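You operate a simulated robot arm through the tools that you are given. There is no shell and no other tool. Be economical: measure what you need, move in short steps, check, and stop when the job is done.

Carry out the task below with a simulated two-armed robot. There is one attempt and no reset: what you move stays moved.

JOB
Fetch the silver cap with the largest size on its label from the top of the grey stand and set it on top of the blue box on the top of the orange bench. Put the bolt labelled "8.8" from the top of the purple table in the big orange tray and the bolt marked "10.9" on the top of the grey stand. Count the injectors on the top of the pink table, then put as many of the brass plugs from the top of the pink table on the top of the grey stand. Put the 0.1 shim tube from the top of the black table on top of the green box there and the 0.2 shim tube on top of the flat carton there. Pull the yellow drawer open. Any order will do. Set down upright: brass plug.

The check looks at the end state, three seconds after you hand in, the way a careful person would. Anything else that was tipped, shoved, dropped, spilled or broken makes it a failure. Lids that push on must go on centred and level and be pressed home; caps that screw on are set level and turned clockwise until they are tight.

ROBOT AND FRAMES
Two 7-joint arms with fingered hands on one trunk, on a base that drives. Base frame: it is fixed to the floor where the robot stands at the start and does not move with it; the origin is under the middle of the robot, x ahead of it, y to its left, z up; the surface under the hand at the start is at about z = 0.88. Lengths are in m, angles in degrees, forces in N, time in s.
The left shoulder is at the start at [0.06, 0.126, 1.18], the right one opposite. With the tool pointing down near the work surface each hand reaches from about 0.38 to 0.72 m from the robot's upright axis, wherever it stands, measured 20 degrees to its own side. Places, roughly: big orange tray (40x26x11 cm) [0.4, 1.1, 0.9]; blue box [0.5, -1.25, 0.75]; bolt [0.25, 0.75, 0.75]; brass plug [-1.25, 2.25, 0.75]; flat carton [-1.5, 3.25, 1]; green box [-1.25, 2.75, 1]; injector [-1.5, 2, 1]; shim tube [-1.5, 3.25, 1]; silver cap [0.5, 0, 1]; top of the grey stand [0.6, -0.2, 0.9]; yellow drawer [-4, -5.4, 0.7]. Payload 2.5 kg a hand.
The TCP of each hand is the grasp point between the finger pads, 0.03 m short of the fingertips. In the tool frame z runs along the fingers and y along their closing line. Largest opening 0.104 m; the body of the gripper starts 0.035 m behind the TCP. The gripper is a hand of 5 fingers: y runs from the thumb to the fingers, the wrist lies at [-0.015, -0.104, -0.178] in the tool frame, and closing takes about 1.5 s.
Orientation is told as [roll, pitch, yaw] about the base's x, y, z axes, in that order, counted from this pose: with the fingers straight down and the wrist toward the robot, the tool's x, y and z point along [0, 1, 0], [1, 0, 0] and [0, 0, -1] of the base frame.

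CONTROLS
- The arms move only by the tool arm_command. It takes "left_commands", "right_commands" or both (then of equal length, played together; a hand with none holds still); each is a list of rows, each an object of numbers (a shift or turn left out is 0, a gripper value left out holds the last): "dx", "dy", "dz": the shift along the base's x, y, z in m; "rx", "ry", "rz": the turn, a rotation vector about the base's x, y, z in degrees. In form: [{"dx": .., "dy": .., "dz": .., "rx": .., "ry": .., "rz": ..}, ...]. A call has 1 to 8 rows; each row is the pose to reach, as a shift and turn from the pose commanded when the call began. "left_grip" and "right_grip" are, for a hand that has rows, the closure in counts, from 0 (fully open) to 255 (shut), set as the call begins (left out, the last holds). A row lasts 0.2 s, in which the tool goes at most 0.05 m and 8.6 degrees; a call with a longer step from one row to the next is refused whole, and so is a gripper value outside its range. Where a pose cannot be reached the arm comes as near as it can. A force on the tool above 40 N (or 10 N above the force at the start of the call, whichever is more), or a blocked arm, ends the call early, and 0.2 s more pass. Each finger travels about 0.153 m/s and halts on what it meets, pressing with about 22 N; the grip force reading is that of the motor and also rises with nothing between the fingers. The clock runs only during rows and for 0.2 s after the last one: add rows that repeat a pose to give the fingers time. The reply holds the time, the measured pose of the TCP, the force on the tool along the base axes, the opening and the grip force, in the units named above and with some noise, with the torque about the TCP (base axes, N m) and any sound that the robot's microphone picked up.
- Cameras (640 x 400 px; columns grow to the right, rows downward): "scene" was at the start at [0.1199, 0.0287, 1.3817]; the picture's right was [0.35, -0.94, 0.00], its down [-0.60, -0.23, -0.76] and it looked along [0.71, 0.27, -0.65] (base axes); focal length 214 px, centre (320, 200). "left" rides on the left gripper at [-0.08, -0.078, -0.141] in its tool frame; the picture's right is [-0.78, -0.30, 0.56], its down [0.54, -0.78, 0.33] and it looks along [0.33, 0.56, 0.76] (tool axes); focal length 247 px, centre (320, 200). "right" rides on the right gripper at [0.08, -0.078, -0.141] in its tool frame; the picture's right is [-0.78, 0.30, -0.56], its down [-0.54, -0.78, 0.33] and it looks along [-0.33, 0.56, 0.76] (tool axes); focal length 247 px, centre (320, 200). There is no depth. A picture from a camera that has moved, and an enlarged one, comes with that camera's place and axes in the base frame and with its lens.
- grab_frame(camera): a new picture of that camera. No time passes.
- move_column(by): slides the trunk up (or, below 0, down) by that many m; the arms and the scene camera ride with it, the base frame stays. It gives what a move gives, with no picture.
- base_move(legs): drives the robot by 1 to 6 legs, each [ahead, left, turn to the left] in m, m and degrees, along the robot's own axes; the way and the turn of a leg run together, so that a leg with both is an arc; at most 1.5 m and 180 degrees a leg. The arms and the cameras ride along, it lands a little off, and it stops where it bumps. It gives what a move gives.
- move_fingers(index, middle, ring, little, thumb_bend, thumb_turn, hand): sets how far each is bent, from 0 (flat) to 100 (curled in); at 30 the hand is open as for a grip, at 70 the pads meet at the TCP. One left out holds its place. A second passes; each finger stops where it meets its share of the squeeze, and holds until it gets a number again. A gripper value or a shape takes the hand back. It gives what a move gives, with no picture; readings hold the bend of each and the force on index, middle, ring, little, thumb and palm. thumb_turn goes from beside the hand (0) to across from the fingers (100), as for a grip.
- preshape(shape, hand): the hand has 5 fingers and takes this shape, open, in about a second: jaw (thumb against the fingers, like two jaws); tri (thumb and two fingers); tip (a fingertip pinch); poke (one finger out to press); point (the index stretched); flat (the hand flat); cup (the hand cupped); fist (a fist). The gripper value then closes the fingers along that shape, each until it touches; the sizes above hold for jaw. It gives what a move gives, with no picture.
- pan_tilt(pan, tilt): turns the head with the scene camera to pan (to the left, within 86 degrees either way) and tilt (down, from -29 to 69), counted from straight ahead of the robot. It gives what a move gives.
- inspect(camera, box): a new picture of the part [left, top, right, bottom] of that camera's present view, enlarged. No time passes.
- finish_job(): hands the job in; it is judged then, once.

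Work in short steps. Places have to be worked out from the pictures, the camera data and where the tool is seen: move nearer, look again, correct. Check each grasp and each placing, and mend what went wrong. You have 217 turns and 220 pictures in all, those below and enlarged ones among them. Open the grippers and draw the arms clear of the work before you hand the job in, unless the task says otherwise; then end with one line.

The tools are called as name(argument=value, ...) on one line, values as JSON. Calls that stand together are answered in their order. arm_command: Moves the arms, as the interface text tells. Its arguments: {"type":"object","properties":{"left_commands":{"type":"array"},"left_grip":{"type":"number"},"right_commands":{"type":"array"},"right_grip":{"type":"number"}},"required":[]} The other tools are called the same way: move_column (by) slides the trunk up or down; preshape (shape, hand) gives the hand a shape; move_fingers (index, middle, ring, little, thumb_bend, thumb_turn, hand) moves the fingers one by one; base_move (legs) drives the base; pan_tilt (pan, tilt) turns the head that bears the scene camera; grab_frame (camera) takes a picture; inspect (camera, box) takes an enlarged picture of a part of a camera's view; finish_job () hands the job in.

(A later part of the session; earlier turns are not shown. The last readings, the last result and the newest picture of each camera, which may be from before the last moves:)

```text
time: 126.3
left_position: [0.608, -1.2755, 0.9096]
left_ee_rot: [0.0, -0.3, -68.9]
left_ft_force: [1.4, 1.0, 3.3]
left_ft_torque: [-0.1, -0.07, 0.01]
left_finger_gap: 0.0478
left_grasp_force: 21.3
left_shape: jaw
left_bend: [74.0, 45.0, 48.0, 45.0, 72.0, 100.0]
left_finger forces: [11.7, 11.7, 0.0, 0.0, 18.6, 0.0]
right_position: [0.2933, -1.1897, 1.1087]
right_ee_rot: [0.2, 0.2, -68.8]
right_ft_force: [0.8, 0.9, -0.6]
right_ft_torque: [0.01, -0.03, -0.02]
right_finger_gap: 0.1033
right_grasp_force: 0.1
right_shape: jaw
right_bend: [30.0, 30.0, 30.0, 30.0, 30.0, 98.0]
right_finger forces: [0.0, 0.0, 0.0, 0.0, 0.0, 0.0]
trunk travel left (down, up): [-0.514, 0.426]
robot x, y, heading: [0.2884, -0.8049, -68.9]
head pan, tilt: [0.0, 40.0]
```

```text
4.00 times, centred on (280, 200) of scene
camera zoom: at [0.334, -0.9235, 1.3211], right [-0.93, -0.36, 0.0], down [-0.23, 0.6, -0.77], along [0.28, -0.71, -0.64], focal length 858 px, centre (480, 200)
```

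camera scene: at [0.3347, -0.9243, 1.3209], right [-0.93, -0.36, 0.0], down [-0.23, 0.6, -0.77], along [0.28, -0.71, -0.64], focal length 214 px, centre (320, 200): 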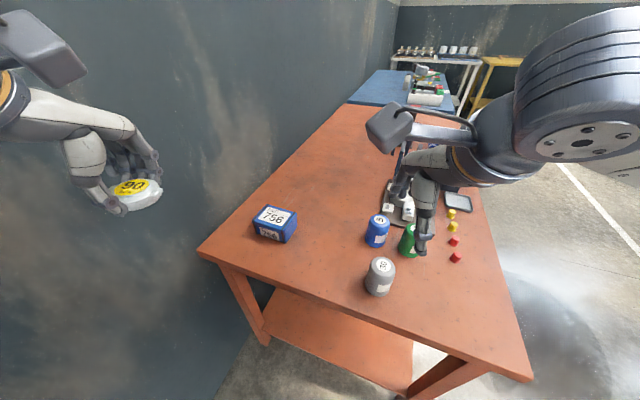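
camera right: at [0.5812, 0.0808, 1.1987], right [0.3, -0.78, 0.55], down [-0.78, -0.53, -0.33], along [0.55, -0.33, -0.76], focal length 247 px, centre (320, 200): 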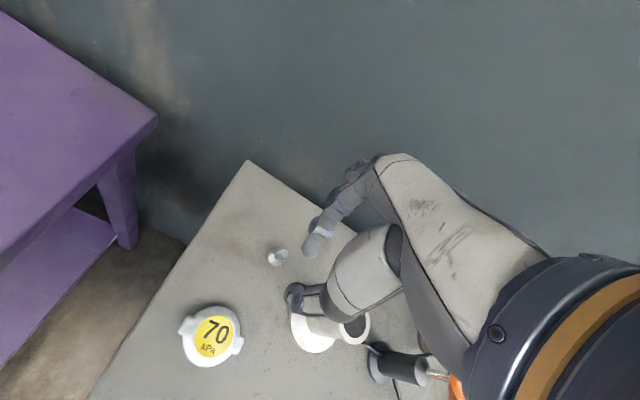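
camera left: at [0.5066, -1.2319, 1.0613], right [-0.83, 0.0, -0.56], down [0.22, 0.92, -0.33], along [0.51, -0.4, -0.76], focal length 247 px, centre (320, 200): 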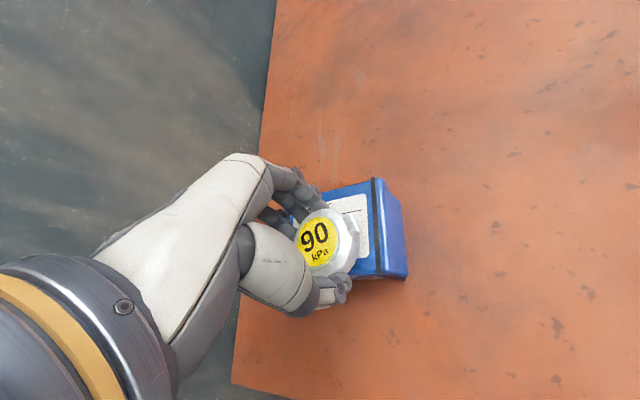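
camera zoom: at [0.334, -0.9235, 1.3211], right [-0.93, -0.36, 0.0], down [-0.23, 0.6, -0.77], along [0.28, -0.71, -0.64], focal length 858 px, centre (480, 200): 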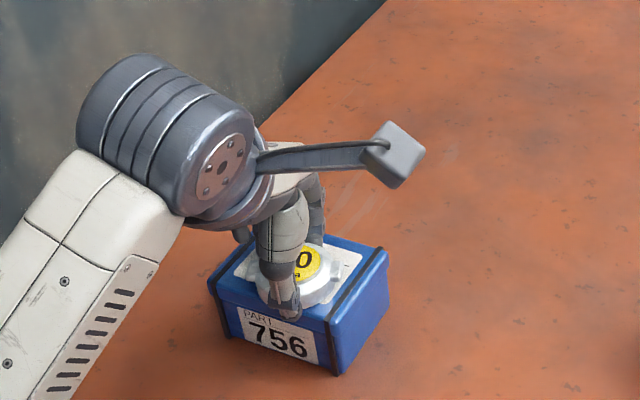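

Contact at 0.909, so the box top is z≈0.876; recomputing, its centre is about (0.626,-1.296). I lift 8 mm, shift, and set down again.

arm_command(left_commands=[{"dz": 0.01}, {"dz": 0.01, "dx": 0.009, "dy": -0.01}, {"dz": 0.01, "dx": 0.017, "dy": -0.019}, {"dz": 0.006, "dx": 0.017, "dy": -0.019}, {"dz": 0.003, "dx": 0.017, "dy": -0.019}])

inspect(camera="scene", box=[220, 150, 340, 250])

grab_frame(camera="left")

```text
time: 127.5
left_position: [0.6257, -1.2949, 0.9124]
left_ee_rot: [0.0, -0.1, -68.9]
left_ft_force: [-0.8, 0.2, -1.2]
left_ft_torque: [-0.03, -0.02, 0.02]
left_finger_gap: 0.0481
left_grasp_force: 21.9
left_shape: jaw
left_bend: [74.0, 45.0, 48.0, 45.0, 72.0, 100.0]
left_finger forces: [11.0, 7.4, 0.1, 0.0, 18.1, 0.0]
right_position: [0.2946, -1.1905, 1.1076]
right_ee_rot: [0.2, 0.3, -68.9]
right_ft_force: [1.2, -0.6, 0.5]
right_ft_torque: [0.04, 0.03, 0.0]
right_finger_gap: 0.1039
right_grasp_force: 0.1
right_shape: jaw
right_bend: [30.0, 30.0, 30.0, 30.0, 30.0, 98.0]
right_finger forces: [0.0, 0.1, 0.1, 0.0, 0.1, 0.0]
trunk travel left (down, up): [-0.514, 0.426]
robot x, y, heading: [0.2893, -0.8044, -68.8]
head pan, tilt: [0.0, 40.0]
```

```text
4.00 times, centred on (280, 200) of scene
camera zoom: at [0.3342, -0.924, 1.321], right [-0.93, -0.36, 0.0], down [-0.23, 0.6, -0.77], along [0.28, -0.71, -0.64], focal length 858 px, centre (480, 200)
```

zoom: 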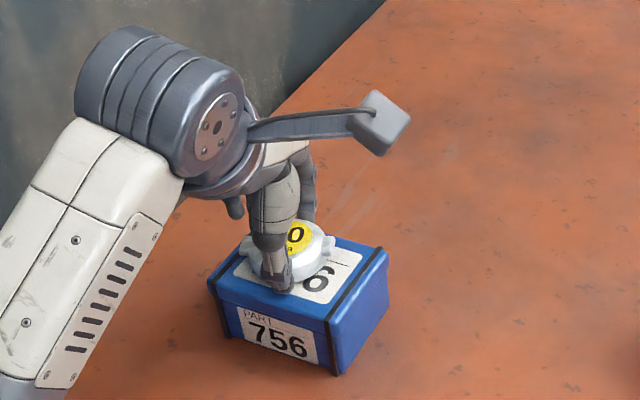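

```text
120 pictures are left
camera left: at [0.5234, -1.2516, 1.0537], right [-0.83, 0.0, -0.56], down [0.22, 0.92, -0.33], along [0.51, -0.4, -0.76], focal length 247 px, centre (320, 200)
```

left: 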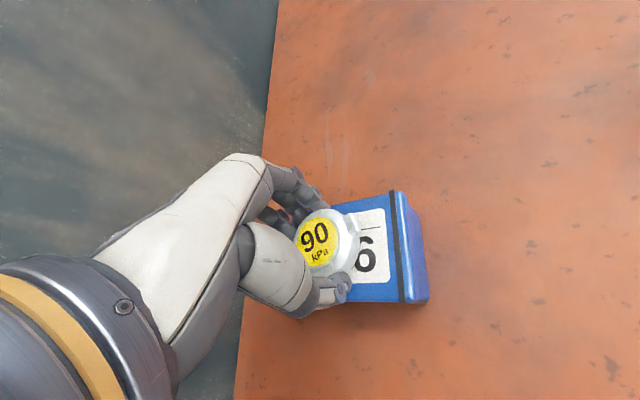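

The cap now sits ~6 mm to one side; I correct by 6 mm and lower to contact.

arm_command(left_commands=[{"dx": -0.006, "dy": 0.001}, {"dx": -0.006, "dy": 0.001, "dz": -0.002}, {"dx": -0.006, "dy": 0.001, "dz": -0.004}])

```text
time: 128.3
left_position: [0.6191, -1.2935, 0.9106]
left_ee_rot: [-0.1, -0.3, -69.1]
left_ft_force: [-0.8, 0.5, 6.0]
left_ft_torque: [0.09, 0.08, 0.0]
left_finger_gap: 0.0481
left_grasp_force: 22.5
left_shape: jaw
left_bend: [74.0, 45.0, 48.0, 45.0, 72.0, 100.0]
left_finger forces: [11.1, 9.8, 0.1, 0.0, 23.0, 0.1]
right_position: [0.2935, -1.191, 1.1076]
right_ee_rot: [0.1, 0.2, -68.9]
right_ft_force: [-0.4, -0.4, 1.2]
right_ft_torque: [0.0, -0.02, -0.02]
right_finger_gap: 0.1037
right_grasp_force: 0.1
right_shape: jaw
right_bend: [30.0, 30.0, 30.0, 30.0, 30.0, 98.0]
right_finger forces: [0.0, 0.0, 0.0, 0.0, 0.0, 0.1]
trunk travel left (down, up): [-0.514, 0.426]
robot x, y, heading: [0.2908, -0.8086, -68.8]
head pan, tilt: [0.0, 40.0]
```

Contact (6 N). I open while easing up a few millimetres so the fingertips don't push on the box.

arm_command(left_commands=[{"dz": 0.001}, {"dz": 0.003}, {"dz": 0.006}, {"dz": 0.008}, {"dz": 0.008}], left_grip=40)

grab_frame(camera="left")

inspect(camera="scene", box=[220, 150, 340, 250])

```text
time: 129.5
left_position: [0.6193, -1.2925, 0.9174]
left_ee_rot: [0.0, -0.1, -68.9]
left_ft_force: [0.3, -0.3, 0.3]
left_ft_torque: [0.01, -0.01, 0.04]
left_finger_gap: 0.0873
left_grasp_force: 0.0
left_shape: jaw
left_bend: [27.0, 33.0, 31.0, 32.0, 45.0, 99.0]
left_finger forces: [0.0, 0.1, 0.1, 0.0, 0.0, 0.0]
right_position: [0.294, -1.1902, 1.1086]
right_ee_rot: [0.1, 0.3, -68.9]
right_ft_force: [0.1, 0.0, -0.3]
right_ft_torque: [0.01, 0.0, -0.02]
right_finger_gap: 0.1039
right_grasp_force: 0.0
right_shape: jaw
right_bend: [30.0, 30.0, 30.0, 30.0, 30.0, 98.0]
right_finger forces: [0.0, 0.1, 0.0, 0.1, 0.0, 0.0]
trunk travel left (down, up): [-0.514, 0.426]
robot x, y, heading: [0.2879, -0.806, -68.9]
head pan, tilt: [0.0, 40.0]
```

```text
119 pictures are left
camera left: at [0.5167, -1.2497, 1.0583], right [-0.83, 0.0, -0.56], down [0.22, 0.92, -0.33], along [0.51, -0.4, -0.76], focal length 247 px, centre (320, 200)
```

left: 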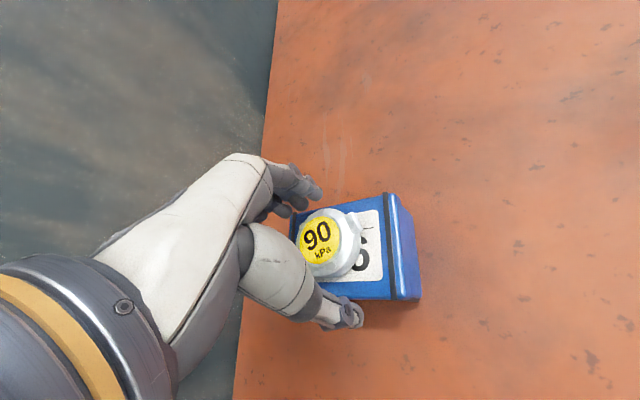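

```text
4.00 times, centred on (280, 200) of scene
camera zoom: at [0.3341, -0.9239, 1.321], right [-0.93, -0.36, 0.0], down [-0.23, 0.6, -0.77], along [0.28, -0.71, -0.64], focal length 858 px, centre (480, 200)
```

zoom: 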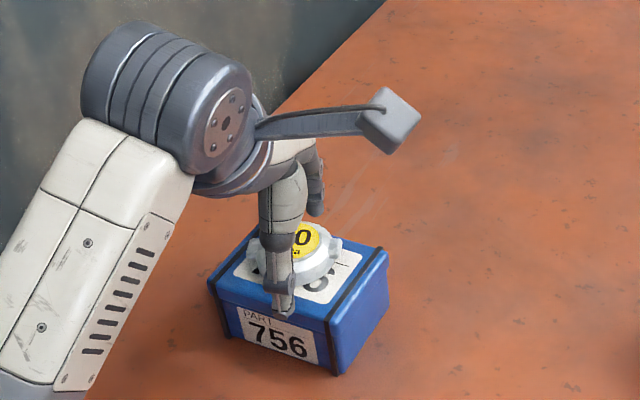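

Clean release; the cap sits well inside the box top. I raise the left hand straight up and verify.

arm_command(left_commands=[{"dz": 0.03}, {"dz": 0.07}, {"dz": 0.11}, {"dz": 0.15}, {"dz": 0.19}, {"dz": 0.22}])

inspect(camera="scene", box=[220, 150, 340, 250])

```text
time: 130.9
left_position: [0.6177, -1.2933, 1.1368]
left_ee_rot: [-0.1, 0.0, -68.9]
left_ft_force: [0.8, 0.3, 1.3]
left_ft_torque: [0.01, 0.04, 0.0]
left_finger_gap: 0.0875
left_grasp_force: 0.1
left_shape: jaw
left_bend: [27.0, 33.0, 31.0, 32.0, 45.0, 99.0]
left_finger forces: [0.0, 0.1, 0.0, 0.0, 0.0, 0.0]
right_position: [0.2936, -1.1908, 1.1083]
right_ee_rot: [0.3, 0.2, -68.9]
right_ft_force: [0.2, 0.2, -0.3]
right_ft_torque: [-0.03, 0.04, -0.03]
right_finger_gap: 0.1038
right_grasp_force: 0.1
right_shape: jaw
right_bend: [30.0, 30.0, 30.0, 30.0, 30.0, 98.0]
right_finger forces: [0.0, 0.1, 0.0, 0.1, 0.0, 0.1]
trunk travel left (down, up): [-0.514, 0.426]
robot x, y, heading: [0.2847, -0.8099, -68.7]
head pan, tilt: [0.0, 40.0]
```

```text
4.00 times, centred on (280, 200) of scene
camera zoom: at [0.334, -0.9238, 1.321], right [-0.93, -0.36, 0.0], down [-0.23, 0.6, -0.77], along [0.28, -0.71, -0.64], focal length 858 px, centre (480, 200)
```

zoom: 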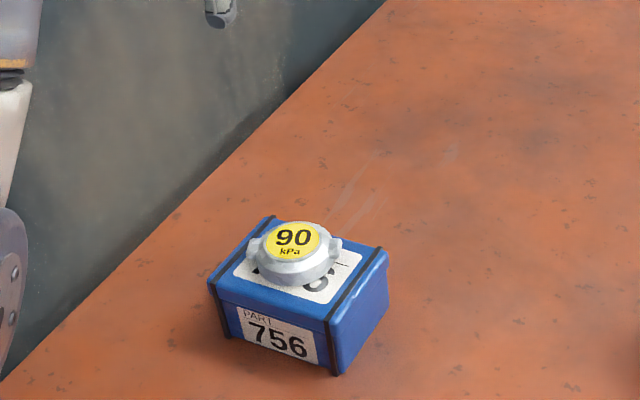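

The 90 cap sits level on the blue box. I retract the left arm, back out, and turn to look for the pink and black tables.

arm_command(left_commands=[{"dx": -0.014, "dy": 0.037}, {"dx": -0.028, "dy": 0.074}, {"dx": -0.042, "dy": 0.111}, {"dx": -0.056, "dy": 0.148}, {"dx": -0.07, "dy": 0.185}], left_grip=0)

base_move(legs=[[-0.2, -0.12, 0], [-0.15, -0.1, 8], [-0.6, 0, 0], [0, 0, 120], [0, 0, 70]])

pan_tilt(pan=0, tilt=25)

grab_frame(camera="scene")

```text
time: 132.1
left_position: [0.5487, -1.1063, 1.1375]
left_ee_rot: [0.0, 0.1, -68.8]
left_ft_force: [0.4, -0.3, 0.0]
left_ft_torque: [0.0, 0.03, 0.0]
left_finger_gap: 0.1037
left_grasp_force: 0.1
left_shape: jaw
left_bend: [30.0, 30.0, 30.0, 30.0, 30.0, 98.0]
left_finger forces: [0.0, 0.0, 0.1, 0.0, 0.1, 0.0]
right_position: [0.2939, -1.1898, 1.108]
right_ee_rot: [0.2, 0.3, -68.8]
right_ft_force: [0.5, -0.2, -0.3]
right_ft_torque: [0.02, 0.01, 0.05]
right_finger_gap: 0.1036
right_grasp_force: 0.0
right_shape: jaw
right_bend: [30.0, 30.0, 30.0, 30.0, 30.0, 98.0]
right_finger forces: [0.1, 0.1, 0.0, 0.1, 0.0, 0.0]
trunk travel left (down, up): [-0.514, 0.426]
robot x, y, heading: [0.2874, -0.8078, -68.9]
head pan, tilt: [0.0, 40.0]
```

```text
time: 146.1
left_position: [-0.6933, 0.1535, 1.1383]
left_ee_rot: [0.1, -0.1, 130.3]
left_ft_force: [-0.3, 0.2, -0.4]
left_ft_torque: [0.02, 0.01, 0.04]
left_finger_gap: 0.1039
left_grasp_force: 0.0
left_shape: jaw
left_bend: [30.0, 30.0, 30.0, 30.0, 30.0, 98.0]
left_finger forces: [0.0, 0.0, 0.1, 0.0, 0.0, 0.0]
right_position: [-0.4786, 0.3158, 1.1084]
right_ee_rot: [0.1, 0.4, 130.4]
right_ft_force: [0.6, 0.4, 0.3]
right_ft_torque: [0.0, -0.01, 0.01]
right_finger_gap: 0.1039
right_grasp_force: 0.0
right_shape: jaw
right_bend: [30.0, 30.0, 30.0, 30.0, 30.0, 98.0]
right_finger forces: [0.0, 0.1, 0.1, 0.1, 0.1, 0.1]
trunk travel left (down, up): [-0.514, 0.426]
robot x, y, heading: [-0.3492, -0.0437, 130.2]
head pan, tilt: [0.0, 40.0]
```

```text
time: 146.8
left_position: [-0.6928, 0.1541, 1.1382]
left_ee_rot: [-0.1, -0.2, 130.3]
left_ft_force: [-0.3, -0.2, 1.1]
left_ft_torque: [-0.02, 0.01, 0.0]
left_finger_gap: 0.1039
left_grasp_force: 0.2
left_shape: jaw
left_bend: [30.0, 30.0, 30.0, 30.0, 30.0, 98.0]
left_finger forces: [0.1, 0.0, 0.0, 0.1, 0.0, 0.0]
right_position: [-0.4785, 0.3154, 1.1094]
right_ee_rot: [0.2, 0.3, 130.4]
right_ft_force: [0.5, 0.0, -1.1]
right_ft_torque: [-0.01, 0.0, -0.01]
right_finger_gap: 0.1035
right_grasp_force: 0.1
right_shape: jaw
right_bend: [30.0, 30.0, 30.0, 30.0, 30.0, 98.0]
right_finger forces: [0.0, 0.0, 0.0, 0.1, 0.0, 0.0]
trunk travel left (down, up): [-0.514, 0.426]
robot x, y, heading: [-0.3459, -0.0433, 130.4]
head pan, tilt: [0.0, 25.0]
```

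```text
116 pictures are left
camera scene: at [-0.4329, 0.0538, 1.3443], right [0.76, 0.65, 0.0], down [0.27, -0.32, -0.91], along [-0.59, 0.69, -0.42], focal length 214 px, centre (320, 200)
```

scene: 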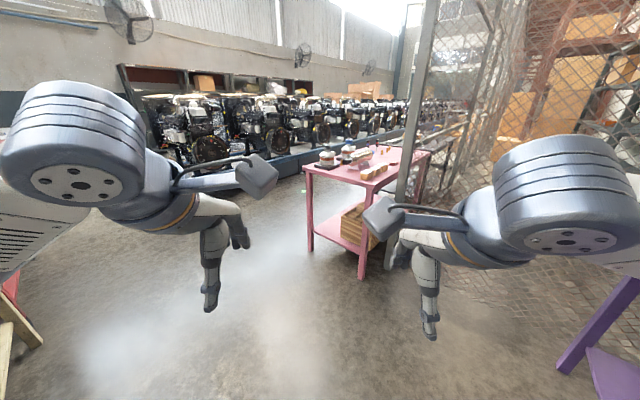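

The pink table spans about x −1.6…−1.0, y from 1.25 on, with fence on its right; I'll approach from its −x side. First a zoomed look.

inspect(camera="scene", box=[290, 110, 450, 210])

base_move(legs=[[1.0, 0.9, 0], [0.9, 0.5, -40]])

grab_frame(camera="scene")

```text
4.00 times, centred on (370, 160) of scene
camera zoom: at [-0.4329, 0.0538, 1.3443], right [0.76, 0.65, 0.0], down [0.27, -0.32, -0.91], along [-0.59, 0.69, -0.42], focal length 858 px, centre (120, 360)
```

zoom: 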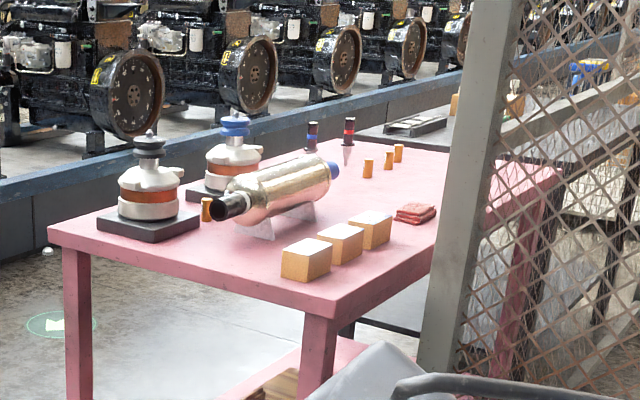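

```text
time: 158.5
left_position: [-2.565, 1.1985, 1.138]
left_ee_rot: [0.0, -0.1, 89.4]
left_ft_force: [-0.9, 0.4, 0.9]
left_ft_torque: [-0.01, -0.01, 0.0]
left_finger_gap: 0.1039
left_grasp_force: 0.0
left_shape: jaw
left_bend: [30.0, 30.0, 30.0, 30.0, 30.0, 98.0]
left_finger forces: [0.0, 0.1, 0.1, 0.0, 0.1, 0.0]
right_position: [-2.2965, 1.1793, 1.1073]
right_ee_rot: [0.2, 0.3, 89.4]
right_ft_force: [-0.3, 1.0, 0.3]
right_ft_torque: [0.0, 0.02, -0.02]
right_finger_gap: 0.1035
right_grasp_force: 0.1
right_shape: jaw
right_bend: [30.0, 30.0, 30.0, 30.0, 30.0, 98.0]
right_finger forces: [0.0, 0.0, 0.0, 0.0, 0.1, 0.1]
trunk travel left (down, up): [-0.514, 0.426]
robot x, y, heading: [-2.438, 0.816, 89.7]
head pan, tilt: [0.0, 25.0]
cut short: leg 2
```

```text
114 pictures are left
camera scene: at [-2.4325, 0.9522, 1.3443], right [1.0, -0.01, 0.0], down [0.0, -0.42, -0.91], along [0.01, 0.91, -0.42], focal length 214 px, centre (320, 200)
```

scene: 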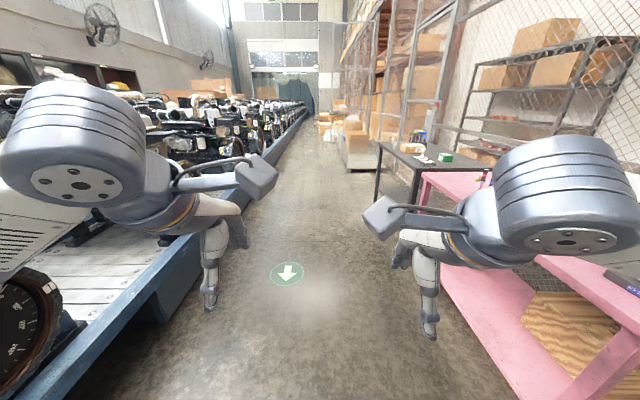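

I'm in the aisle beside the pink table. I drive on to y≈2.1 and turn to face the table.

base_move(legs=[[1.25, -0.2, 0], [0, 0, -90]])

pan_tilt(pan=0, tilt=40)

grab_frame(camera="scene")

```text
time: 168.8
left_position: [-1.8632, 2.2488, 1.1372]
left_ee_rot: [0.1, -0.1, 0.9]
left_ft_force: [-0.2, 0.4, -0.1]
left_ft_torque: [-0.03, 0.0, 0.0]
left_finger_gap: 0.1039
left_grasp_force: 0.0
left_shape: jaw
left_bend: [30.0, 30.0, 30.0, 30.0, 30.0, 98.0]
left_finger forces: [0.1, 0.1, 0.0, 0.0, 0.0, 0.0]
right_position: [-1.8729, 1.9821, 1.1082]
right_ee_rot: [0.2, 0.2, 1.0]
right_ft_force: [-0.2, -1.1, 0.6]
right_ft_torque: [0.0, 0.01, 0.02]
right_finger_gap: 0.1038
right_grasp_force: 0.1
right_shape: jaw
right_bend: [30.0, 30.0, 30.0, 30.0, 30.0, 98.0]
right_finger forces: [0.1, 0.0, 0.0, 0.0, 0.0, 0.0]
trunk travel left (down, up): [-0.514, 0.426]
robot x, y, heading: [-2.2341, 2.1085, 0.9]
head pan, tilt: [0.0, 25.0]
```

```text
time: 169.6
left_position: [-1.8623, 2.2495, 1.137]
left_ee_rot: [0.0, -0.1, 1.0]
left_ft_force: [0.2, 0.0, 0.3]
left_ft_torque: [0.01, 0.04, 0.01]
left_finger_gap: 0.1037
left_grasp_force: 0.2
left_shape: jaw
left_bend: [30.0, 30.0, 30.0, 30.0, 30.0, 98.0]
left_finger forces: [0.0, 0.0, 0.0, 0.1, 0.0, 0.0]
right_position: [-1.8732, 1.9812, 1.1071]
right_ee_rot: [0.2, 0.2, 1.0]
right_ft_force: [0.9, 0.0, -0.6]
right_ft_torque: [-0.02, 0.0, 0.01]
right_finger_gap: 0.1036
right_grasp_force: 0.1
right_shape: jaw
right_bend: [30.0, 30.0, 30.0, 30.0, 30.0, 98.0]
right_finger forces: [0.1, 0.0, 0.0, 0.0, 0.0, 0.1]
trunk travel left (down, up): [-0.514, 0.426]
robot x, y, heading: [-2.2338, 2.1095, 1.1]
head pan, tilt: [0.0, 40.0]
```

```text
113 pictures are left
camera scene: at [-2.11, 2.1098, 1.3211], right [0.02, -1.0, 0.0], down [-0.64, -0.01, -0.77], along [0.77, 0.01, -0.64], focal length 214 px, centre (320, 200)
```

scene: 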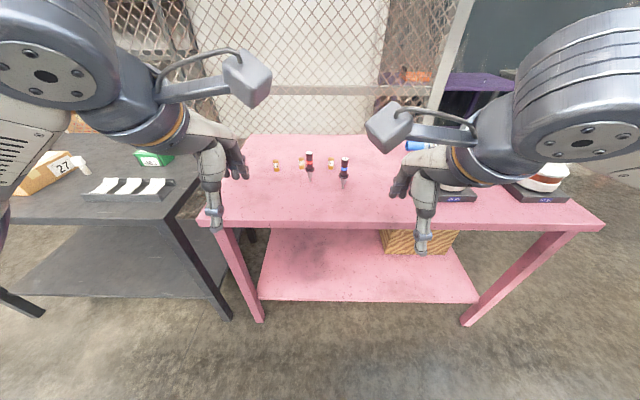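

inspect(camera="scene", box=[240, 135, 400, 215])

inspect(camera="scene", box=[0, 120, 200, 230])

inspect(camera="scene", box=[380, 110, 600, 230])

```text
4.00 times, centred on (320, 175) of scene
camera zoom: at [-2.11, 2.1098, 1.3211], right [0.02, -1.0, 0.0], down [-0.64, -0.01, -0.77], along [0.77, 0.01, -0.64], focal length 858 px, centre (320, 300)
```

zoom: 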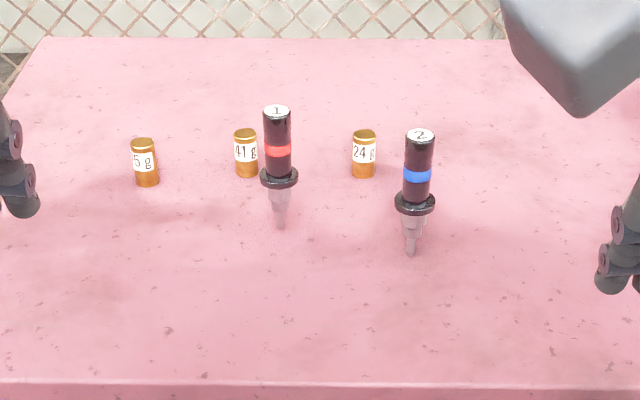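

```text
3.20 times, centred on (100, 175) of scene
camera zoom: at [-2.11, 2.1098, 1.3211], right [0.02, -1.0, 0.0], down [-0.64, -0.01, -0.77], along [0.77, 0.01, -0.64], focal length 686 px, centre (1024, 280)
```

zoom: 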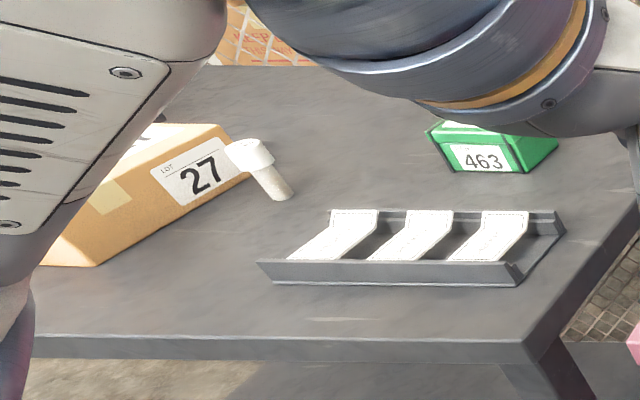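

```text
2.91 times, centred on (490, 170) of scene
camera zoom: at [-2.11, 2.1098, 1.3211], right [0.02, -1.0, 0.0], down [-0.64, -0.01, -0.77], along [0.77, 0.01, -0.64], focal length 624 px, centre (-174, 287)
```

zoom: 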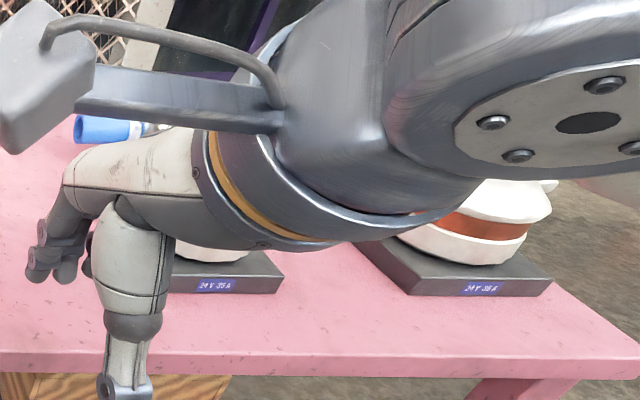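

I see two injectors (1 red, 2 blue) and three brass plugs here. I check the rest of the table with the right hand's camera.

grab_frame(camera="right")

grab_frame(camera="left")

```text
109 pictures are left
camera right: at [-1.9515, 2.0614, 1.2489], right [0.31, -0.77, 0.55], down [-0.77, -0.55, -0.33], along [0.56, -0.32, -0.76], focal length 247 px, centre (320, 200)
```

right: 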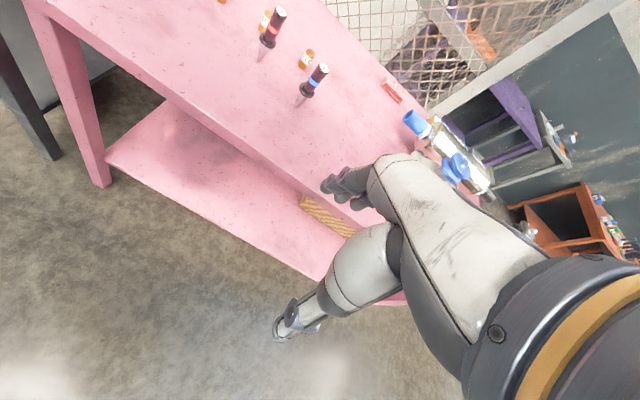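

```text
108 pictures are left
camera left: at [-1.9379, 2.1672, 1.2786], right [-0.28, -0.78, -0.56], down [-0.78, 0.52, -0.33], along [0.55, 0.34, -0.76], focal length 247 px, centre (320, 200)
```

left: 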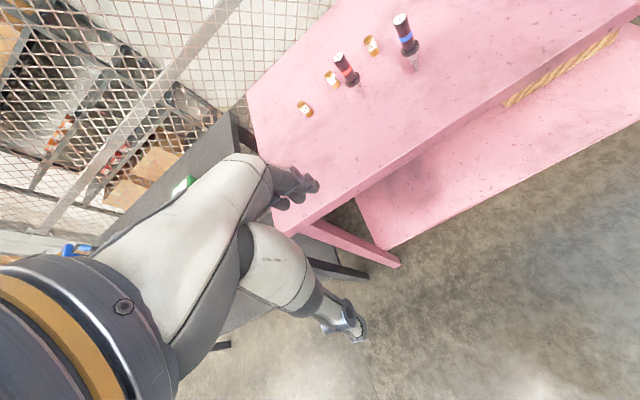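

Two injectors, so two plugs are needed: I take the "5 g" (about (-1.363,2.297)) with the left and the "24 g" (about (-1.343,2.076)) with the right. I drive 0.22 m closer.

base_move(legs=[[0.22, 0.0, -1]])

grab_frame(camera="scene")

grab_frame(camera="left")

grab_frame(camera="right")

```text
time: 171.3
left_position: [-1.6416, 2.2433, 1.1383]
left_ee_rot: [0.0, -0.1, -0.1]
left_ft_force: [0.5, 0.2, -0.1]
left_ft_torque: [0.0, 0.03, 0.02]
left_finger_gap: 0.1037
left_grasp_force: 0.0
left_shape: jaw
left_bend: [30.0, 30.0, 30.0, 30.0, 30.0, 98.0]
left_finger forces: [0.0, 0.0, 0.0, 0.0, 0.0, 0.0]
right_position: [-1.6582, 1.976, 1.1077]
right_ee_rot: [0.2, 0.3, 0.0]
right_ft_force: [-0.1, -1.0, 0.2]
right_ft_torque: [0.0, 0.0, -0.02]
right_finger_gap: 0.1037
right_grasp_force: 0.0
right_shape: jaw
right_bend: [30.0, 30.0, 30.0, 30.0, 30.0, 98.0]
right_finger forces: [0.0, 0.0, 0.1, 0.0, 0.0, 0.1]
trunk travel left (down, up): [-0.514, 0.426]
robot x, y, heading: [-2.0158, 2.1092, -0.1]
head pan, tilt: [0.0, 40.0]
```

```text
107 pictures are left
camera scene: at [-1.892, 2.1091, 1.3209], right [0.0, -1.0, 0.0], down [-0.64, 0.0, -0.77], along [0.77, 0.0, -0.64], focal length 214 px, centre (320, 200)
```

scene: 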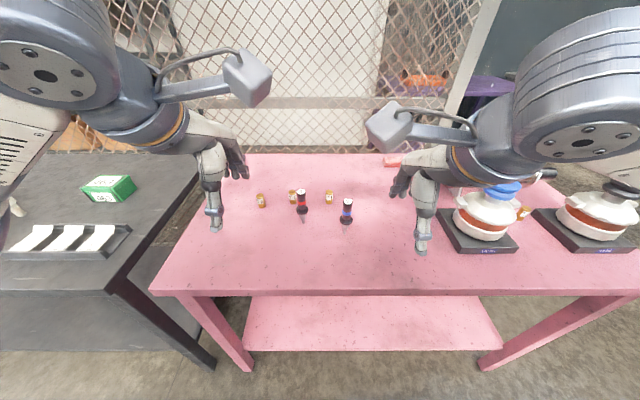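

```text
106 pictures are left
camera left: at [-1.719, 2.1632, 1.2785], right [-0.3, -0.78, -0.56], down [-0.77, 0.54, -0.33], along [0.56, 0.33, -0.76], focal length 247 px, centre (320, 200)
```

left: 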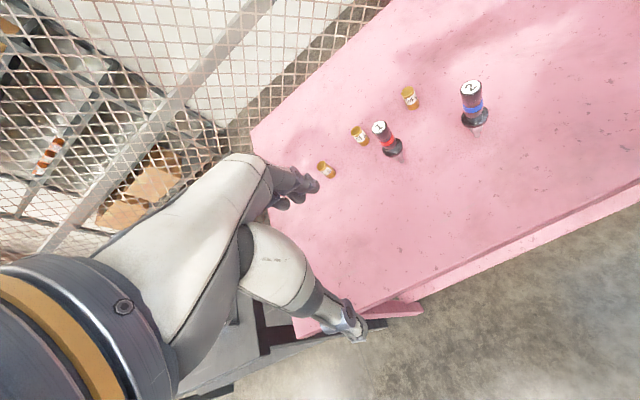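

```text
105 pictures are left
camera right: at [-1.7346, 2.0576, 1.2488], right [0.3, -0.78, 0.55], down [-0.78, -0.53, -0.33], along [0.55, -0.33, -0.76], focal length 247 px, centre (320, 200)
```

right: 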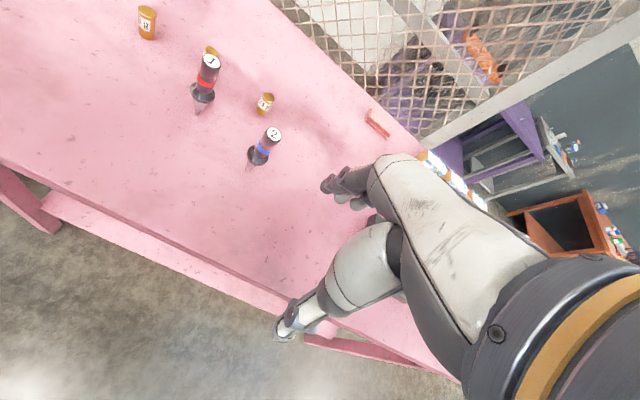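

The plugs are at about (-1.405,2.281) and (-1.395,2.081), z≈0.93, so this table is higher (≈0.90). I bring both hands above them, staying high over the injectors.

arm_command(left_commands=[{"dx": 0.04, "dy": 0.01, "dz": 0}, {"dx": 0.08, "dy": 0.02, "dz": 0}, {"dx": 0.12, "dy": 0.03, "dz": 0}, {"dx": 0.16, "dy": 0.037, "dz": -0.01}, {"dx": 0.2, "dy": 0.037, "dz": -0.03}, {"dx": 0.236, "dy": 0.037, "dz": -0.05}, {"dx": 0.236, "dy": 0.037, "dz": -0.08}, {"dx": 0.236, "dy": 0.037, "dz": -0.08}], right_commands=[{"dx": 0.04, "dz": 0.02}, {"dx": 0.08, "dz": 0.03}, {"dx": 0.12, "dz": 0.03, "dy": 0.01}, {"dx": 0.16, "dz": 0.03, "dy": 0.03}, {"dx": 0.2, "dz": 0.03, "dy": 0.05}, {"dx": 0.23, "dz": 0.03, "dy": 0.075}, {"dx": 0.258, "dz": 0.03, "dy": 0.1}, {"dx": 0.258, "dz": 0.03, "dy": 0.105}], left_grip=80, right_grip=80)

grab_frame(camera="left")

grab_frame(camera="right")

inspect(camera="scene", box=[220, 120, 400, 240])

```text
time: 173.1
left_position: [-1.4047, 2.2798, 1.0581]
left_ee_rot: [0.0, -0.1, -0.2]
left_ft_force: [0.5, 0.5, 0.9]
left_ft_torque: [0.0, -0.01, 0.03]
left_finger_gap: 0.0718
left_grasp_force: 0.1
left_shape: jaw
left_bend: [27.0, 37.0, 34.0, 35.0, 59.0, 99.0]
left_finger forces: [0.0, 0.0, 0.1, 0.0, 0.0, 0.0]
right_position: [-1.4003, 2.0817, 1.1389]
right_ee_rot: [0.1, 0.2, -0.1]
right_ft_force: [-0.1, 0.1, 0.3]
right_ft_torque: [0.0, 0.02, 0.0]
right_finger_gap: 0.0714
right_grasp_force: 0.1
right_shape: jaw
right_bend: [27.0, 37.0, 34.0, 35.0, 59.0, 99.0]
right_finger forces: [0.0, 0.0, 0.0, 0.1, 0.0, 0.0]
trunk travel left (down, up): [-0.514, 0.426]
robot x, y, heading: [-2.014, 2.1082, 0.1]
head pan, tilt: [0.0, 40.0]
```

```text
104 pictures are left
camera left: at [-1.4829, 2.1996, 1.1996], right [-0.3, -0.78, -0.56], down [-0.77, 0.54, -0.33], along [0.56, 0.33, -0.76], focal length 247 px, centre (320, 200)
```

left: 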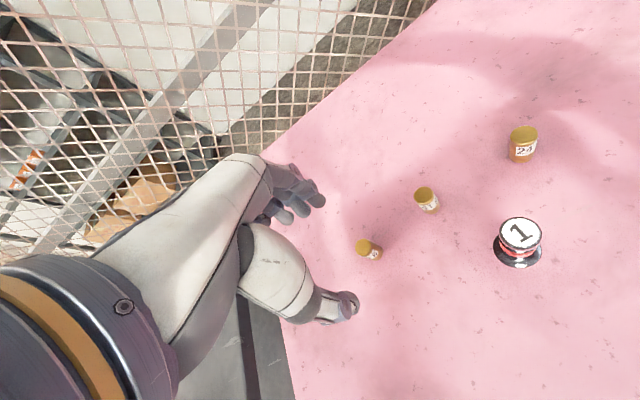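

```text
103 pictures are left
camera right: at [-1.4775, 2.1623, 1.2797], right [0.3, -0.78, 0.55], down [-0.78, -0.53, -0.33], along [0.55, -0.33, -0.76], focal length 247 px, centre (320, 200)
```

right: 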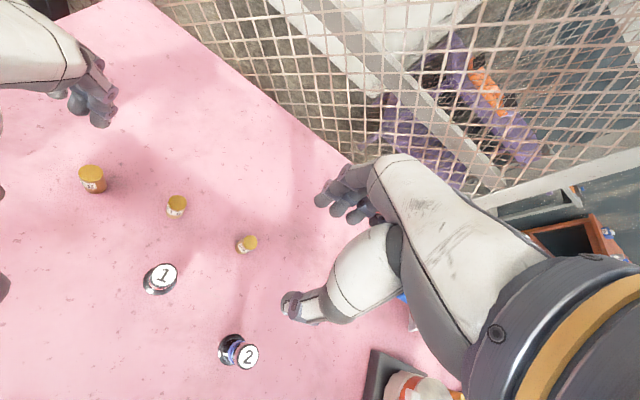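

```text
3.33 times, centred on (310, 180) of scene
camera zoom: at [-1.8926, 2.1088, 1.321], right [0.0, -1.0, 0.0], down [-0.64, 0.0, -0.77], along [0.77, 0.0, -0.64], focal length 715 px, centre (353, 267)
```

zoom: 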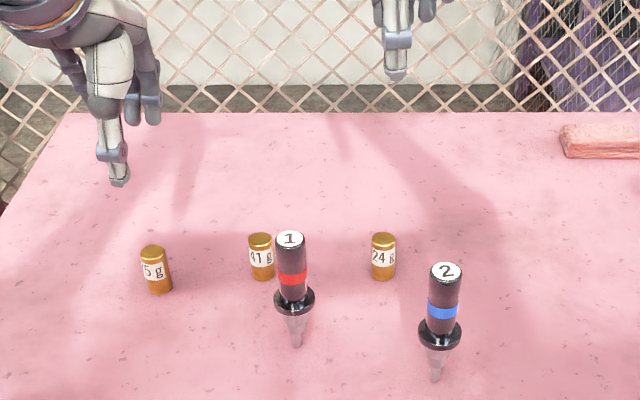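

Better estimate: plug tops at z≈0.909 (table 0.857), 5 g at (-1.371,2.290), 24 g at (-1.355,2.086). I lower the left hand over the 5 g plug first.

arm_command(left_commands=[{"dx": 0.017, "dy": 0.005}, {"dx": 0.034, "dy": 0.01}, {"dx": 0.034, "dy": 0.01, "dz": -0.035}, {"dx": 0.034, "dy": 0.01, "dz": -0.07}, {"dx": 0.034, "dy": 0.01, "dz": -0.095}, {"dx": 0.034, "dy": 0.01, "dz": -0.095}])

grab_frame(camera="left")

```text
time: 174.5
left_position: [-1.3719, 2.2917, 0.9601]
left_ee_rot: [0.0, -0.1, -0.2]
left_ft_force: [-0.9, -0.2, -0.8]
left_ft_torque: [-0.01, -0.04, 0.03]
left_finger_gap: 0.0715
left_grasp_force: 0.0
left_shape: jaw
left_bend: [27.0, 37.0, 34.0, 35.0, 59.0, 99.0]
left_finger forces: [0.0, 0.0, 0.0, 0.1, 0.0, 0.0]
right_position: [-1.4005, 2.0817, 1.139]
right_ee_rot: [0.1, 0.2, -0.1]
right_ft_force: [0.7, 0.5, 0.2]
right_ft_torque: [0.0, 0.02, 0.01]
right_finger_gap: 0.0715
right_grasp_force: 0.0
right_shape: jaw
right_bend: [27.0, 37.0, 34.0, 35.0, 59.0, 99.0]
right_finger forces: [0.1, 0.0, 0.1, 0.1, 0.0, 0.0]
trunk travel left (down, up): [-0.514, 0.426]
robot x, y, heading: [-2.0199, 2.1119, -0.4]
head pan, tilt: [0.0, 40.0]
```

```text
101 pictures are left
camera left: at [-1.4495, 2.211, 1.1024], right [-0.3, -0.78, -0.56], down [-0.77, 0.54, -0.33], along [0.56, 0.33, -0.76], focal length 247 px, centre (320, 200)
```

left: 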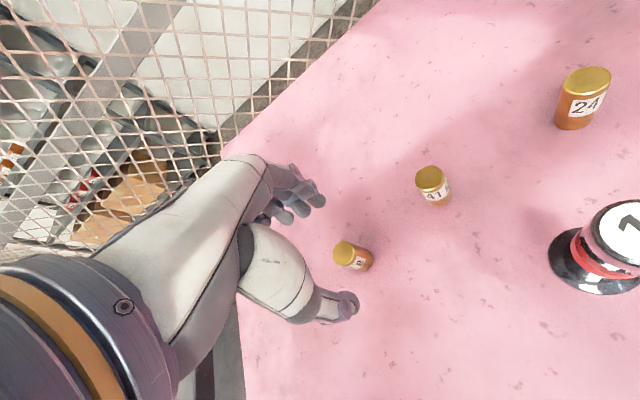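

Aligned. I lower to z≈0.895 and close.

arm_command(left_commands=[{"dx": 0.003, "dz": -0.025}, {"dx": 0.003, "dz": -0.05}, {"dx": 0.003, "dz": -0.065}, {"dx": 0.003, "dz": -0.065}])

grab_frame(camera="left")

arm_command(left_commands=[{}, {}, {}, {}, {}, {}, {}, {}], left_grip=255)

grab_frame(camera="left")

```text
time: 175.5
left_position: [-1.3673, 2.2921, 0.8971]
left_ee_rot: [0.0, -0.2, -0.2]
left_ft_force: [0.2, -0.1, -0.2]
left_ft_torque: [0.01, 0.0, 0.0]
left_finger_gap: 0.0713
left_grasp_force: 0.0
left_shape: jaw
left_bend: [27.0, 37.0, 34.0, 35.0, 59.0, 99.0]
left_finger forces: [0.0, 0.0, 0.0, 0.1, 0.1, 0.0]
right_position: [-1.3996, 2.0806, 1.139]
right_ee_rot: [0.2, 0.3, -0.1]
right_ft_force: [-0.9, 0.4, 0.2]
right_ft_torque: [0.01, -0.01, -0.05]
right_finger_gap: 0.0718
right_grasp_force: 0.0
right_shape: jaw
right_bend: [27.0, 37.0, 34.0, 35.0, 59.0, 99.0]
right_finger forces: [0.0, 0.0, 0.0, 0.0, 0.1, 0.1]
trunk travel left (down, up): [-0.514, 0.426]
robot x, y, heading: [-2.0205, 2.1074, 0.1]
head pan, tilt: [0.0, 40.0]
```

```text
100 pictures are left
camera left: at [-1.4455, 2.2114, 1.038], right [-0.3, -0.78, -0.56], down [-0.77, 0.54, -0.33], along [0.56, 0.33, -0.76], focal length 247 px, centre (320, 200)
```

left: 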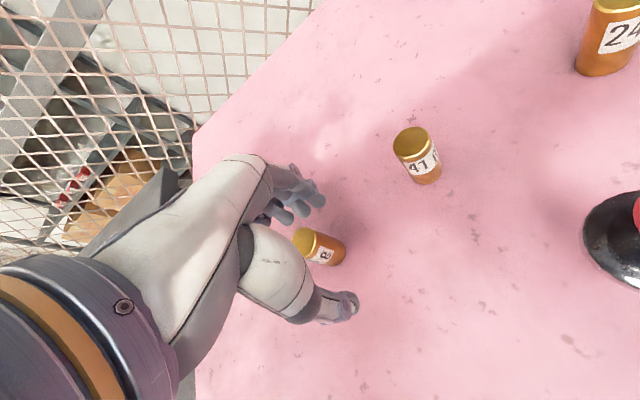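

```text
time: 177.3
left_position: [-1.3683, 2.2922, 0.8974]
left_ee_rot: [0.0, -0.1, -0.2]
left_ft_force: [0.0, -0.7, -0.5]
left_ft_torque: [-0.02, 0.0, 0.03]
left_finger_gap: 0.0136
left_grasp_force: 22.2
left_shape: jaw
left_bend: [73.0, 55.0, 67.0, 65.0, 76.0, 100.0]
left_finger forces: [7.6, 8.5, 2.1, 0.1, 13.6, 0.0]
right_position: [-1.4007, 2.0814, 1.1388]
right_ee_rot: [0.3, 0.2, -0.1]
right_ft_force: [0.3, -0.1, -0.2]
right_ft_torque: [0.02, 0.01, 0.02]
right_finger_gap: 0.0717
right_grasp_force: 0.1
right_shape: jaw
right_bend: [27.0, 37.0, 34.0, 35.0, 59.0, 99.0]
right_finger forces: [0.0, 0.0, 0.0, 0.1, 0.0, 0.1]
trunk travel left (down, up): [-0.514, 0.426]
robot x, y, heading: [-2.02, 2.1121, -0.2]
head pan, tilt: [0.0, 40.0]
```

```text
99 pictures are left
camera left: at [-1.4456, 2.2113, 1.0384], right [-0.3, -0.78, -0.56], down [-0.77, 0.54, -0.33], along [0.56, 0.33, -0.76], focal length 247 px, centre (320, 200)
```

left: 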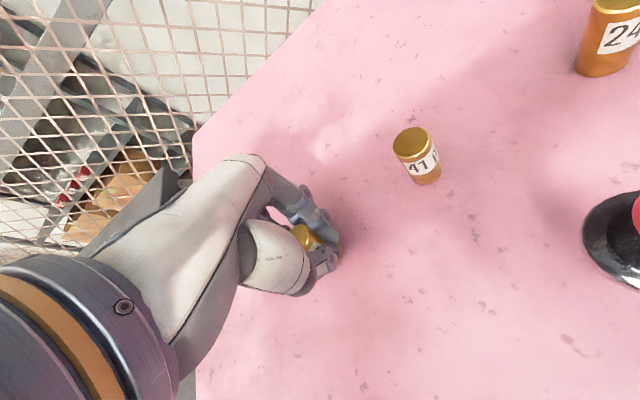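

The 5 g plug is gripped. I lift it and check.

arm_command(left_commands=[{"dz": 0.02}, {"dz": 0.06}, {"dz": 0.1}, {"dz": 0.14}, {"dz": 0.18}, {"dz": 0.2, "dx": -0.02}, {"dz": 0.2, "dx": -0.05}])

inspect(camera="left", box=[230, 140, 410, 310])

inspect(camera="scene", box=[200, 60, 380, 240])

```text
time: 178.9
left_position: [-1.4188, 2.2901, 1.0993]
left_ee_rot: [0.0, -0.1, 0.0]
left_ft_force: [-0.6, -1.5, -0.9]
left_ft_torque: [0.0, 0.0, -0.04]
left_finger_gap: 0.0137
left_grasp_force: 22.3
left_shape: jaw
left_bend: [73.0, 55.0, 67.0, 65.0, 76.0, 100.0]
left_finger forces: [7.4, 8.5, 2.2, 0.1, 13.3, 0.0]
right_position: [-1.4023, 2.0816, 1.1384]
right_ee_rot: [0.2, 0.2, 0.0]
right_ft_force: [-0.1, 0.1, 0.4]
right_ft_torque: [-0.02, -0.04, -0.02]
right_finger_gap: 0.0714
right_grasp_force: 0.1
right_shape: jaw
right_bend: [27.0, 37.0, 34.0, 35.0, 59.0, 99.0]
right_finger forces: [0.0, 0.1, 0.1, 0.0, 0.0, 0.0]
trunk travel left (down, up): [-0.514, 0.426]
robot x, y, heading: [-2.0196, 2.1101, -0.2]
head pan, tilt: [0.0, 40.0]
```

```text
2.35 times, centred on (320, 225) of left
camera zoom: at [-1.4977, 2.2094, 1.2396], right [-0.3, -0.78, -0.56], down [-0.78, 0.54, -0.33], along [0.56, 0.33, -0.76], focal length 581 px, centre (320, 141)
```

zoom: 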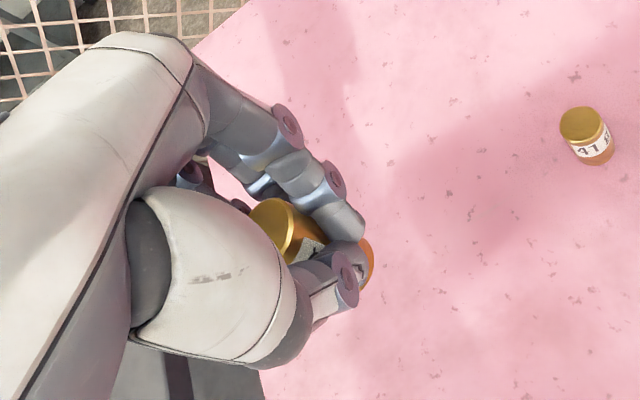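

```text
2.22 times, centred on (290, 150) of scene
camera zoom: at [-1.8927, 2.1092, 1.321], right [0.0, -1.0, 0.0], down [-0.64, 0.0, -0.77], along [0.77, 0.0, -0.64], focal length 477 px, centre (387, 311)
```

zoom: 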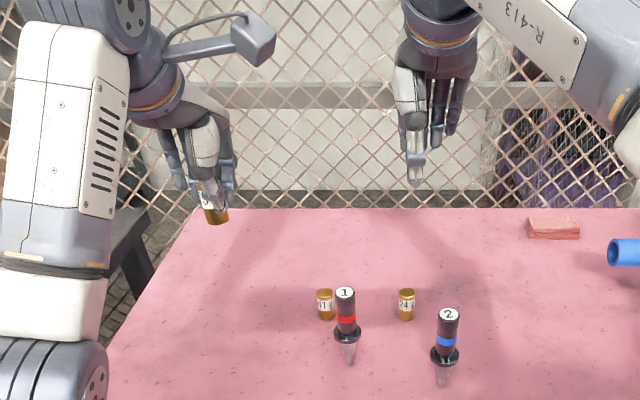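

The 5 g plug is held upright. Now the right hand goes down toward the 24 g plug.

arm_command(right_commands=[{"dx": 0.03, "dy": 0.003}, {"dx": 0.046, "dy": 0.004, "dz": -0.02}, {"dx": 0.046, "dy": 0.004, "dz": -0.06}, {"dx": 0.046, "dy": 0.004, "dz": -0.1}, {"dx": 0.046, "dy": 0.004, "dz": -0.14}, {"dx": 0.046, "dy": 0.004, "dz": -0.165}, {"dx": 0.046, "dy": 0.004, "dz": -0.165}])

grab_frame(camera="right")

inspect(camera="scene", box=[260, 90, 420, 240])

```text
time: 180.5
left_position: [-1.4196, 2.2899, 1.099]
left_ee_rot: [0.0, -0.1, -0.2]
left_ft_force: [-0.9, 0.3, -0.9]
left_ft_torque: [0.0, 0.03, 0.0]
left_finger_gap: 0.0136
left_grasp_force: 21.9
left_shape: jaw
left_bend: [73.0, 55.0, 67.0, 65.0, 76.0, 100.0]
left_finger forces: [7.3, 8.3, 2.2, 0.1, 13.5, 0.0]
right_position: [-1.3554, 2.0923, 0.9663]
right_ee_rot: [-0.3, 2.5, 0.8]
right_ft_force: [0.5, 0.8, -0.9]
right_ft_torque: [0.01, 0.01, -0.01]
right_finger_gap: 0.0717
right_grasp_force: 0.2
right_shape: jaw
right_bend: [27.0, 38.0, 34.0, 35.0, 59.0, 99.0]
right_finger forces: [0.0, 0.1, 0.0, 0.0, 0.0, 0.0]
right hand out of reach, approached as far as the arm can: row 1, 2, 3, 5, 6
trunk travel left (down, up): [-0.514, 0.426]
robot x, y, heading: [-2.0157, 2.1121, -0.3]
head pan, tilt: [0.0, 40.0]
```

```text
96 pictures are left
camera right: at [-1.4276, 2.1738, 1.1091], right [0.33, -0.77, 0.55], down [-0.78, -0.55, -0.29], along [0.53, -0.33, -0.78], focal length 247 px, centre (320, 200)
```

right: 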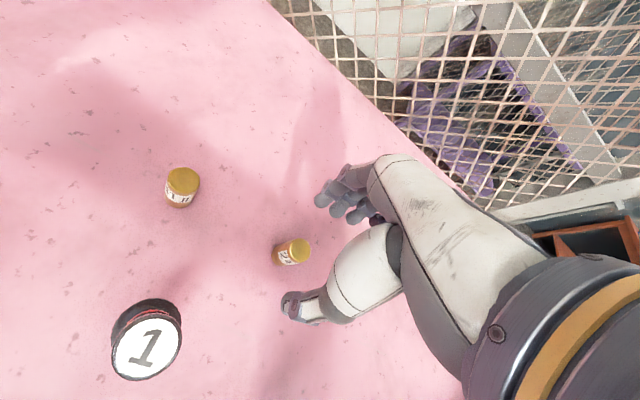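

```text
2.67 times, centred on (340, 165) of scene
camera zoom: at [-1.8927, 2.1095, 1.321], right [0.0, -1.0, 0.0], down [-0.64, 0.0, -0.77], along [0.77, 0.0, -0.64], focal length 572 px, centre (267, 293)
```

zoom: 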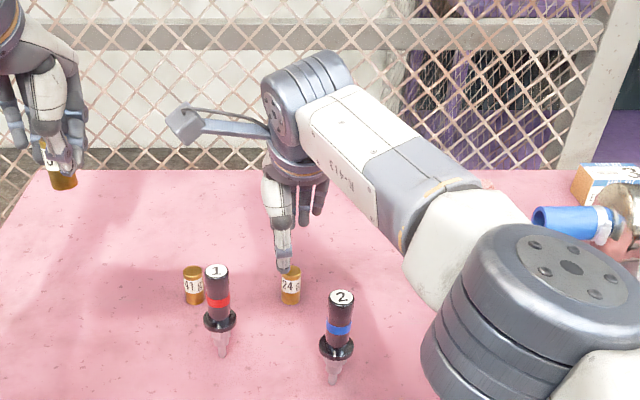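

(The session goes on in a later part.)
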